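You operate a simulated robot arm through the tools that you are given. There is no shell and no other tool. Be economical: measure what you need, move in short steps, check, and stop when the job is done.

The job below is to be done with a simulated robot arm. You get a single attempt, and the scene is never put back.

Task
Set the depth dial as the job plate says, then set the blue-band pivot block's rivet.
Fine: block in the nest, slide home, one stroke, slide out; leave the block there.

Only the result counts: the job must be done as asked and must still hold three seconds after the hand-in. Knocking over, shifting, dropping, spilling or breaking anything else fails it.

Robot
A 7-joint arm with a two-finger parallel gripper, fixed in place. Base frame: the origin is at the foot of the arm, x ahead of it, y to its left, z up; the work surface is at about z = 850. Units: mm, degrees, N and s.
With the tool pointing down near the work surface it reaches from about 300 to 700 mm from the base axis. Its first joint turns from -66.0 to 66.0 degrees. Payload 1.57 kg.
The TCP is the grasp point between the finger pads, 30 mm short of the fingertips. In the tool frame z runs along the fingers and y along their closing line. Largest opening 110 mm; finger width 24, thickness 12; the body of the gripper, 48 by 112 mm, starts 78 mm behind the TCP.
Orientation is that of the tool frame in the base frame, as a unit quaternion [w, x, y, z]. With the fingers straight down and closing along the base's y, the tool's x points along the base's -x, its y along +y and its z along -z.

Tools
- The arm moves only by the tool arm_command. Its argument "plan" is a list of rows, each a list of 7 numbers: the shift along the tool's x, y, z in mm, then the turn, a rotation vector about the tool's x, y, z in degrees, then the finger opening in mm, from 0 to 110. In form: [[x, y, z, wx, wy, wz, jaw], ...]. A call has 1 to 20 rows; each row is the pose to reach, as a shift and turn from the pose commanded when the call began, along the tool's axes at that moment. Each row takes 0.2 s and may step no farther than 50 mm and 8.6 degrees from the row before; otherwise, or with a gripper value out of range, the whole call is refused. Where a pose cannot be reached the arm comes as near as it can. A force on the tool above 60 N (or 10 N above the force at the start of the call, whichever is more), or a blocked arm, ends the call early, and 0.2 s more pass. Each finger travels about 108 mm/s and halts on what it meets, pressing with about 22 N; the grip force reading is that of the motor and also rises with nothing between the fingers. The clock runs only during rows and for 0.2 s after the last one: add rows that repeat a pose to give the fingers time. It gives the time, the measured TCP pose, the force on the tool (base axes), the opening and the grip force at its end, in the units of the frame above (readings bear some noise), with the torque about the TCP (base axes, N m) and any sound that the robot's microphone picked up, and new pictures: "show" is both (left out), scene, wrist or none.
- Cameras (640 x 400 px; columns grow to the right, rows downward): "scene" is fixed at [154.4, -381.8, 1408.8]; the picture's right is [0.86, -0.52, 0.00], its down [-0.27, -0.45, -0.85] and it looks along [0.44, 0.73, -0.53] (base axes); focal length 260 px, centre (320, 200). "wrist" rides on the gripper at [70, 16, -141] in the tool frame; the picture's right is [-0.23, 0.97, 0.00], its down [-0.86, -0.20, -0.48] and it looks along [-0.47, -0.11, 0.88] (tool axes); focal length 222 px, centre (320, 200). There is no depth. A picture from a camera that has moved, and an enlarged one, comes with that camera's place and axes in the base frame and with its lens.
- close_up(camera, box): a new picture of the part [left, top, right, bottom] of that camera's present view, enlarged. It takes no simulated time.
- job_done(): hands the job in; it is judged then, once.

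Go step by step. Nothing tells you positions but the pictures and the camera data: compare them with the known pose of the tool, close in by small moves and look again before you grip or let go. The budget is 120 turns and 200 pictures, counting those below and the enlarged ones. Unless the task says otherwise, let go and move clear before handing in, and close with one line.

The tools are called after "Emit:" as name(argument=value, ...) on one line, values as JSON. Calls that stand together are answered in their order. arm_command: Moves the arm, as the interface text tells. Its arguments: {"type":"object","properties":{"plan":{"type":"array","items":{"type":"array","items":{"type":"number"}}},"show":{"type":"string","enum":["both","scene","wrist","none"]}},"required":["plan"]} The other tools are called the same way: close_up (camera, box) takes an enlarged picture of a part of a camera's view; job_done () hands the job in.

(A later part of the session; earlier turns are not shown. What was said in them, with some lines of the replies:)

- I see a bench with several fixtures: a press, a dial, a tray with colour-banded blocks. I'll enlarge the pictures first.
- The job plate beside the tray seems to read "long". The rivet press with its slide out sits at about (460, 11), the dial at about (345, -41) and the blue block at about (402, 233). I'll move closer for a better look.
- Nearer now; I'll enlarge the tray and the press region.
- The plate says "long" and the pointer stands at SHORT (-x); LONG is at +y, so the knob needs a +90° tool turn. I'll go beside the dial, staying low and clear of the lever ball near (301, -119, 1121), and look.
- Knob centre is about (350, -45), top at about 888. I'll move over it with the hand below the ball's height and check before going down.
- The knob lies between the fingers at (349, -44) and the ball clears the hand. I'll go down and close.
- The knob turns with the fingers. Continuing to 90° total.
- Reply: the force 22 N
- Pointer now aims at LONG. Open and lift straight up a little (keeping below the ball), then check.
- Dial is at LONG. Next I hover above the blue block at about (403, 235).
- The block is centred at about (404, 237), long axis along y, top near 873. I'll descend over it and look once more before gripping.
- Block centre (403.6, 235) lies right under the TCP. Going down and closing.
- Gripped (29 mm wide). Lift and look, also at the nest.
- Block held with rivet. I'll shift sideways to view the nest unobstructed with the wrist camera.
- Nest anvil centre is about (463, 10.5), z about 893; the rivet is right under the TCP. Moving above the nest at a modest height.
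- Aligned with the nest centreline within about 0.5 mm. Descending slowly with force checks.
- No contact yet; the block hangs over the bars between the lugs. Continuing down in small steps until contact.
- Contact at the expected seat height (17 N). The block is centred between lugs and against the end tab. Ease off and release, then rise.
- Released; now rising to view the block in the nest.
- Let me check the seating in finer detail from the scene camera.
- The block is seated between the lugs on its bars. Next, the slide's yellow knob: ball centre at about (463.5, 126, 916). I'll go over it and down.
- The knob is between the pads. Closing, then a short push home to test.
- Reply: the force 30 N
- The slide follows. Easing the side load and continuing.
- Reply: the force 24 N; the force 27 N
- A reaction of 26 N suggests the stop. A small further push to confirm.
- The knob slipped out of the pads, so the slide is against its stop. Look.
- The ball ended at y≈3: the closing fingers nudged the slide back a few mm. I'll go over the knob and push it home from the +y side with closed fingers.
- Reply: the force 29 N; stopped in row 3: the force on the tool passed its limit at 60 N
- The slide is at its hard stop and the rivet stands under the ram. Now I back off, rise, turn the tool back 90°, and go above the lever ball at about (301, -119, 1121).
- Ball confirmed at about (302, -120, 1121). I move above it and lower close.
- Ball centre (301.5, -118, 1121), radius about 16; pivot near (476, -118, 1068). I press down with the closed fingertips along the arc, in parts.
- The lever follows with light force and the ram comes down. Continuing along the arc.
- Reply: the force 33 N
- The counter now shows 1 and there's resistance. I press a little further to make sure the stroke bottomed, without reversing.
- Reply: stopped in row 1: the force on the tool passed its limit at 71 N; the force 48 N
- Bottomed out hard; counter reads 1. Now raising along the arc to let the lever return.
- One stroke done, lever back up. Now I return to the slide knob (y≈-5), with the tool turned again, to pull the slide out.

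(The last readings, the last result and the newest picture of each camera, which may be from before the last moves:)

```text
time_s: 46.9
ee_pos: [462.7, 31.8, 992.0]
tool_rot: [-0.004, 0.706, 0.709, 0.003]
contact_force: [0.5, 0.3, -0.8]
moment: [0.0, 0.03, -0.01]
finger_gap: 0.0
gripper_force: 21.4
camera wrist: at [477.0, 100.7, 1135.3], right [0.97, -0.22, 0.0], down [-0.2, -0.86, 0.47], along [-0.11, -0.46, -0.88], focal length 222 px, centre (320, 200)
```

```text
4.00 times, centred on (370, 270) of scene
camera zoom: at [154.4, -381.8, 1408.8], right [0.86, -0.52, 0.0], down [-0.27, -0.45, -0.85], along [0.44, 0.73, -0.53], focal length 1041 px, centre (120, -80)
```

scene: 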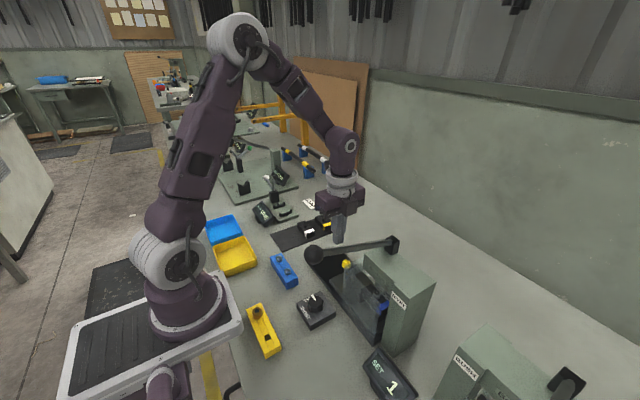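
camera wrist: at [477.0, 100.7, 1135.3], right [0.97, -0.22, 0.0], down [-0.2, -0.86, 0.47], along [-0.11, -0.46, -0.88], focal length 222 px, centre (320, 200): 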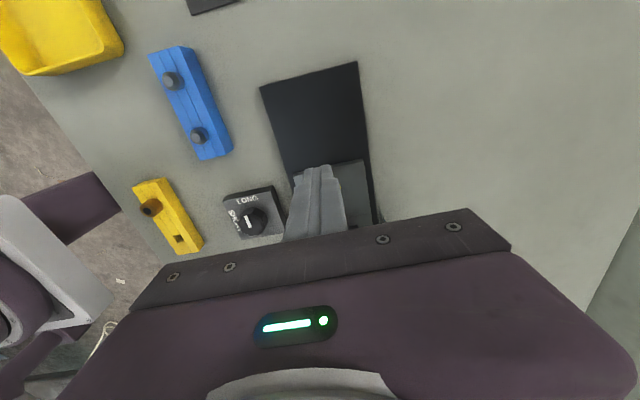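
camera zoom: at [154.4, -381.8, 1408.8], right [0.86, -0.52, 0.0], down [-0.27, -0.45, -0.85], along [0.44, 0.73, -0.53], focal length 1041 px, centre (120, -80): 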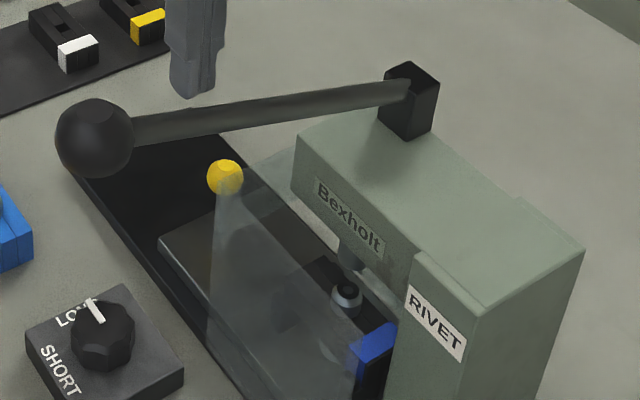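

The slide is still home and the rivet looks headed. Moving past the knob to its -y side, above it.

Emit:
arm_command(plan=[[-32, 1, 0, 0, 0, 0, 0], [-64, 1, 0, 0, 0, 0, 0], [-64, 1, 20, 0, 0, 0, 0], [-64, 1, 20, 0, 0, 0, 0]])

Emit:
close_up(camera="wrist", box=[240, 90, 420, 230])

Emit:
close_up(camera="scene", box=[310, 210, 430, 310])

```text
time_s: 47.9
ee_pos: [463.8, -32.9, 971.0]
tool_rot: [-0.004, 0.705, 0.709, 0.002]
contact_force: [-0.1, 0.7, -0.2]
moment: [0.01, -0.01, 0.01]
finger_gap: 0.0
gripper_force: 20.7
camera wrist: at [478.5, 36.4, 1113.9], right [0.97, -0.22, 0.0], down [-0.2, -0.86, 0.47], along [-0.11, -0.46, -0.88], focal length 222 px, centre (320, 200)
```

scene: 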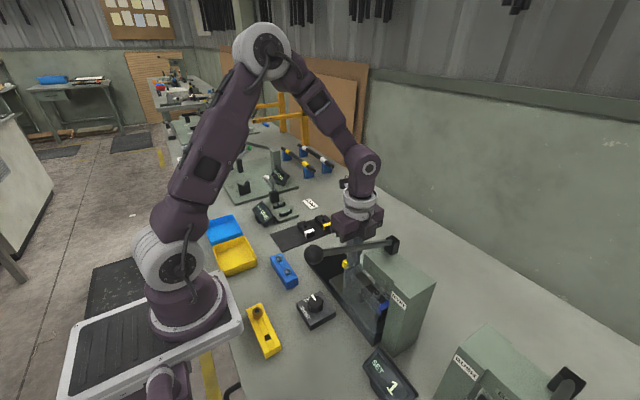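
wrist: 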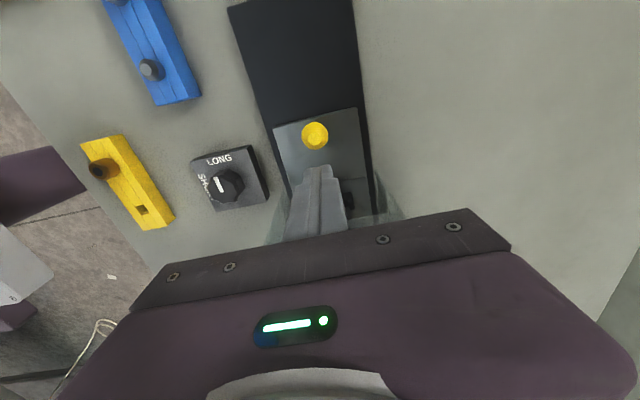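

```text
2.86 times, centred on (330, 160) of wrist
camera zoom: at [478.5, 36.4, 1113.9], right [0.97, -0.22, 0.0], down [-0.2, -0.86, 0.47], along [-0.11, -0.46, -0.88], focal length 635 px, centre (291, 314)
```

zoom: 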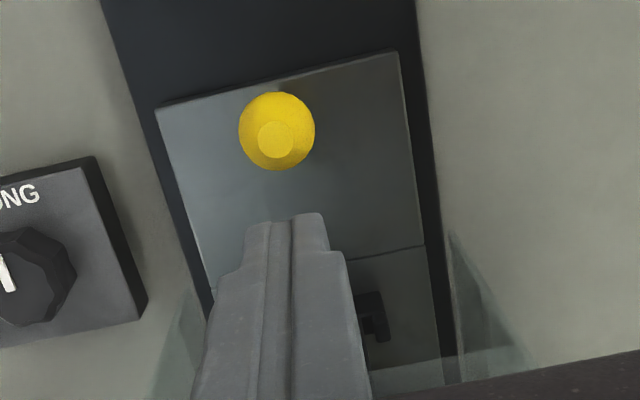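

```text
4.00 times, centred on (370, 260) of scene
camera zoom: at [154.4, -381.8, 1408.8], right [0.86, -0.52, 0.0], down [-0.27, -0.45, -0.85], along [0.44, 0.73, -0.53], focal length 1041 px, centre (120, -40)
```

zoom: 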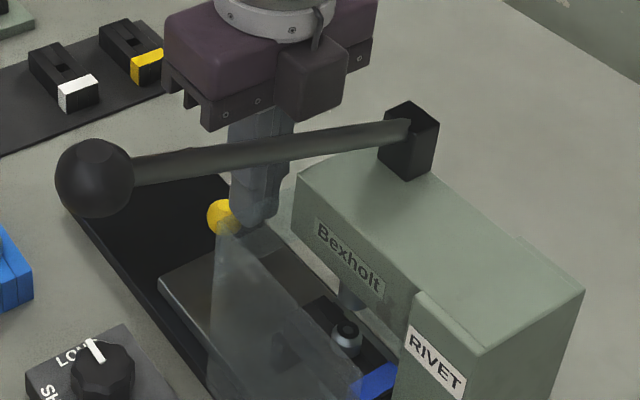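

Ball at (464, -5); the fingers clear it by about 4 mm on its -y side. Down, then pull out in steps.

Emit:
arm_command(plan=[[-1, 0, 20, 0, 0, 0, 0], [-1, 0, 40, 0, 0, 0, 0], [-1, 0, 50, 0, 0, 0, 0], [3, 0, 50, 0, 0, 0, 0], [8, 0, 50, 0, 0, 0, 0], [14, 0, 50, 0, 0, 0, 0], [20, 0, 50, 0, 0, 0, 0]])

Emit:
close_up(camera="wrist", box=[240, 90, 420, 230])

```text
time_s: 49.5
ee_pos: [463.1, -11.0, 921.9]
tool_rot: [-0.004, 0.705, 0.709, 0.002]
contact_force: [0.3, -1.9, -0.1]
moment: [-0.01, 0.02, 0.0]
finger_gap: 0.2
gripper_force: 21.2
camera wrist: at [478.0, 57.3, 1064.7], right [0.97, -0.22, 0.0], down [-0.2, -0.86, 0.47], along [-0.11, -0.46, -0.88], focal length 222 px, centre (320, 200)
```

scene: 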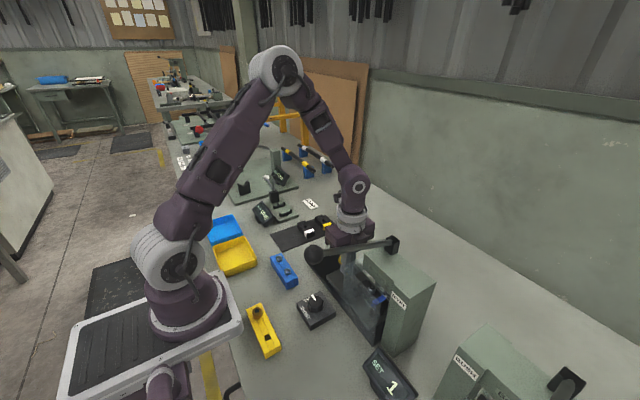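
wrist: 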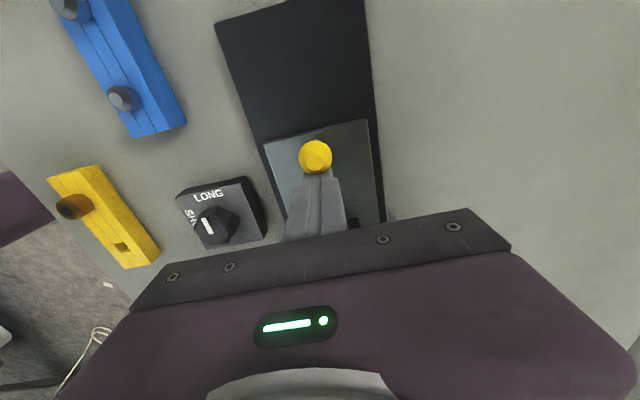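

```text
2.86 times, centred on (330, 160) of wrist
camera zoom: at [478.0, 57.3, 1064.7], right [0.97, -0.22, 0.0], down [-0.2, -0.86, 0.47], along [-0.11, -0.46, -0.88], focal length 635 px, centre (291, 314)
```

zoom: 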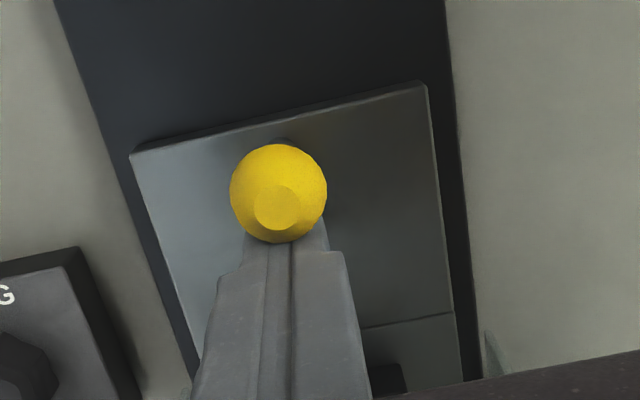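

The slide follows. Continuing outwards at a steady pace.

Emit:
arm_command(plan=[[7, 0, 0, 0, 0, 0, 0], [14, 0, 0, 0, 0, 0, 0], [21, 0, 0, 0, 0, 0, 0], [28, 0, 0, 0, 0, 0, 0], [35, 0, 0, 0, 0, 0, 0], [42, 0, 0, 0, 0, 0, 0], [49, 0, 0, 0, 0, 0, 0], [56, 0, 0, 0, 0, 0, 0], [63, 0, 0, 0, 0, 0, 0], [70, 0, 0, 0, 0, 0, 0], [77, 0, 0, 0, 0, 0, 0], [84, 0, 0, 0, 0, 0, 0], [90, 0, 0, 0, 0, 0, 0], [96, 0, 0, 0, 0, 0, 0], [101, 0, 0, 0, 0, 0, 0], [105, 0, 0, 0, 0, 0, 0]])

Emit:
close_up(camera="scene", box=[290, 220, 420, 320])

```text
time_s: 52.9
ee_pos: [462.4, 92.9, 923.5]
tool_rot: [-0.003, 0.706, 0.708, 0.003]
contact_force: [-0.4, -1.2, 0.1]
moment: [0.0, 0.01, -0.01]
finger_gap: 0.1
gripper_force: 21.1
camera wrist: at [477.8, 162.4, 1065.5], right [0.97, -0.22, 0.0], down [-0.2, -0.86, 0.47], along [-0.11, -0.46, -0.88], focal length 222 px, centre (320, 200)
```

scene: 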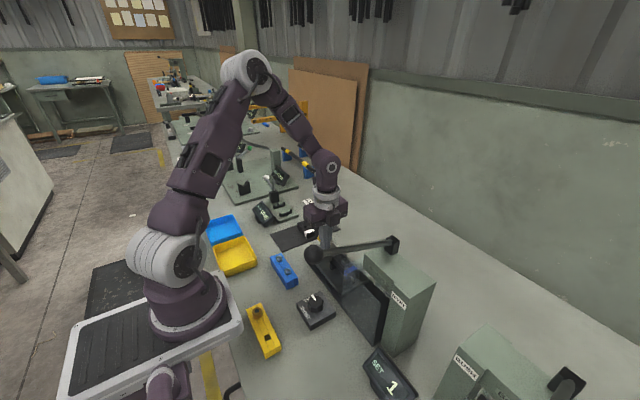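
wrist: 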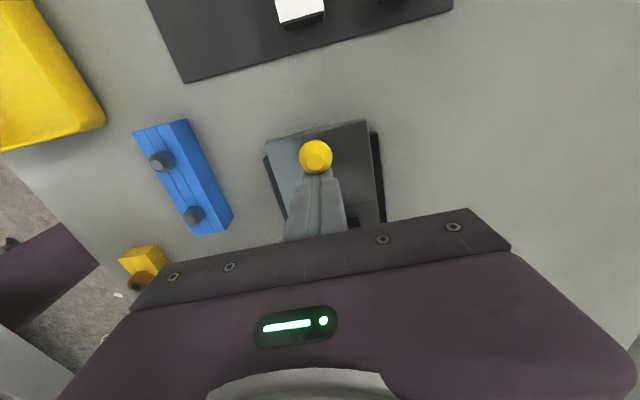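

```text
4.00 times, centred on (355, 270) of scene
camera zoom: at [154.4, -381.8, 1408.7], right [0.86, -0.52, 0.0], down [-0.27, -0.45, -0.85], along [0.44, 0.73, -0.53], focal length 1041 px, centre (180, -80)
```

zoom: 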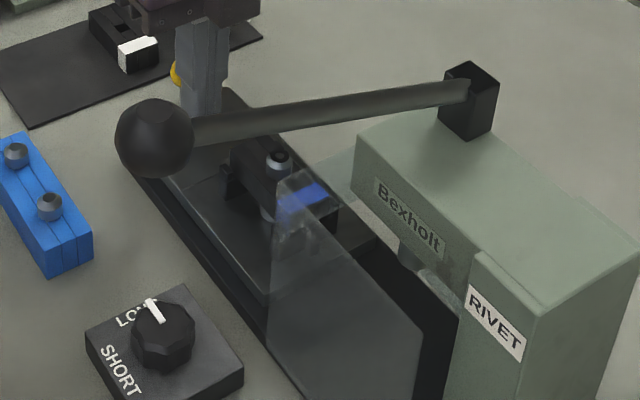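

Ball is near y≈116; about 10 mm remain. Pushing slowly to the out-stop.

Emit:
arm_command(plan=[[3, 0, 0, 0, 0, 0, 0], [6, 0, 0, 0, 0, 0, 0], [8, 0, 0, 0, 0, 0, 0], [10, 0, 0, 0, 0, 0, 0], [11.5, 0, 0, 0, 0, 0, 0], [13, 0, 0, 0, 0, 0, 0]])

Emit:
close_up(camera="scene", box=[290, 220, 420, 320])

```text
time_s: 54.3
ee_pos: [462.7, 102.3, 923.2]
tool_rot: [-0.001, 0.706, 0.708, 0.001]
contact_force: [-4.1, -37.5, 6.4]
moment: [-0.32, -0.15, -0.02]
finger_gap: 0.1
gripper_force: 21.5
camera wrist: at [477.9, 172.0, 1065.9], right [0.97, -0.23, 0.0], down [-0.2, -0.86, 0.48], along [-0.11, -0.46, -0.88], focal length 222 px, centre (320, 200)
```

scene: 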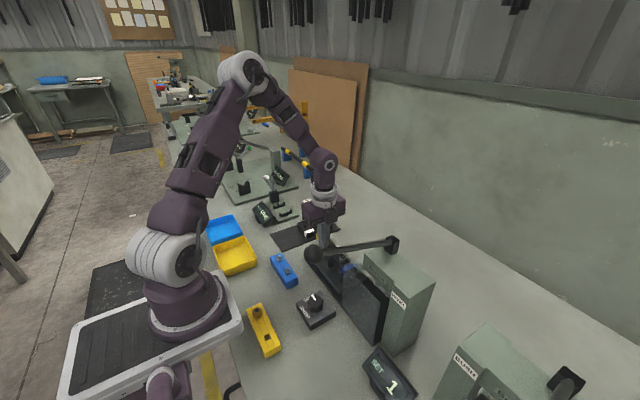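
wrist: 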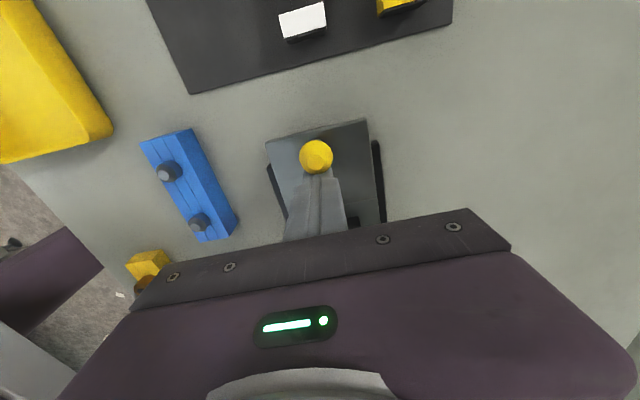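

```text
4.00 times, centred on (355, 270) of scene
camera zoom: at [154.1, -382.9, 1408.5], right [0.86, -0.52, 0.0], down [-0.27, -0.45, -0.85], along [0.44, 0.73, -0.53], focal length 1041 px, centre (180, -80)
```

zoom: 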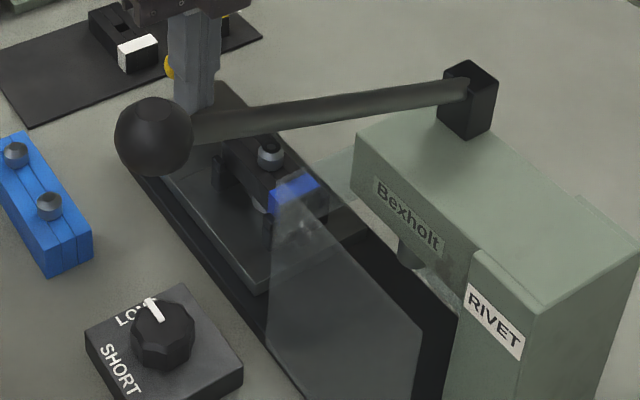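

Out-stop reached. Backing off, rising clear and inspecting.

Emit:
arm_command(plan=[[-6, 0, 0, 0, 0, 0, 0], [-8, 0, 0, 0, 0, 0, 0], [-8, 0, -30, 0, 0, 0, 0], [-8, 0, -70, 0, 0, 0, 0], [-8, 0, -115, 0, 0, 0, 0], [10, 0, -150, 0, 0, 0, 10], [40, -20, -180, 0, 0, 0, 20], [70, -45, -200, 0, 0, 0, 30], [70, -60, -200, 0, 0, 0, 30]])

Emit:
close_up(camera="scene", box=[325, 235, 385, 280])

Emit:
close_up(camera="scene", box=[280, 220, 440, 400])

```text
time_s: 56.3
ee_pos: [402.2, 172.6, 1124.6]
tool_rot: [-0.004, 0.706, 0.708, 0.002]
contact_force: [1.1, 0.3, -0.5]
moment: [0.0, 0.01, -0.03]
finger_gap: 30.2
gripper_force: 0.1
camera wrist: at [417.2, 242.1, 1267.3], right [0.97, -0.22, 0.0], down [-0.2, -0.86, 0.47], along [-0.11, -0.46, -0.88], focal length 222 px, centre (320, 200)
```

scene: 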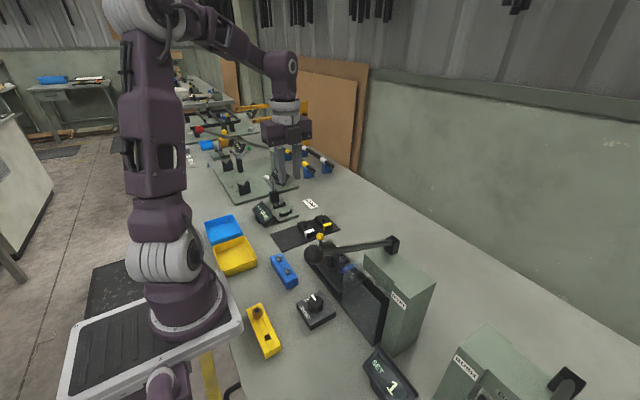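
wrist: 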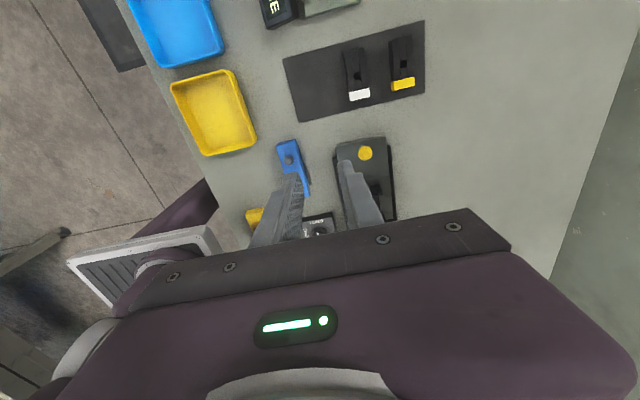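

```text
8.89 times, centred on (355, 258) of scene
camera zoom: at [154.4, -381.8, 1408.8], right [0.86, -0.52, 0.0], down [-0.27, -0.45, -0.85], along [0.44, 0.73, -0.53], focal length 2313 px, centre (9, -311)
```

zoom: 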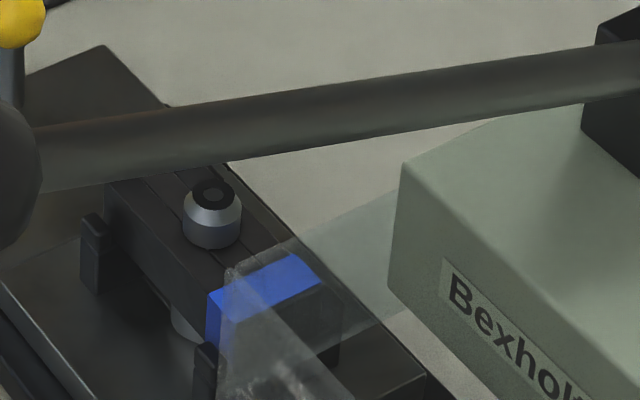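

```text
2.22 times, centred on (360, 310) of scene
camera zoom: at [154.4, -381.8, 1408.8], right [0.86, -0.52, 0.0], down [-0.27, -0.45, -0.85], along [0.44, 0.73, -0.53], focal length 578 px, centre (231, -44)
```

zoom: 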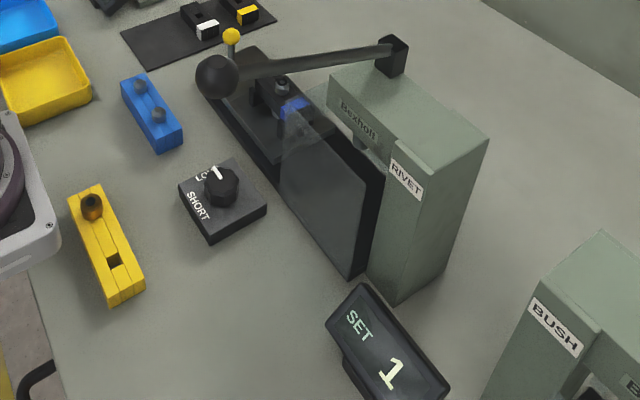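

The rivet head now shows a formed ring and the counter reads 1. The block sits in the nest with the slide out, the lever is up, the dial is on LONG and the arm is clear, so I'm handing in.

Emit:
job_done()

```text
The job is handed in.
```

The dial is set to LONG as the job plate says. The blue-band block's rivet was set with one stroke (counter reads 1), and the block is left in the nest with the slide out.
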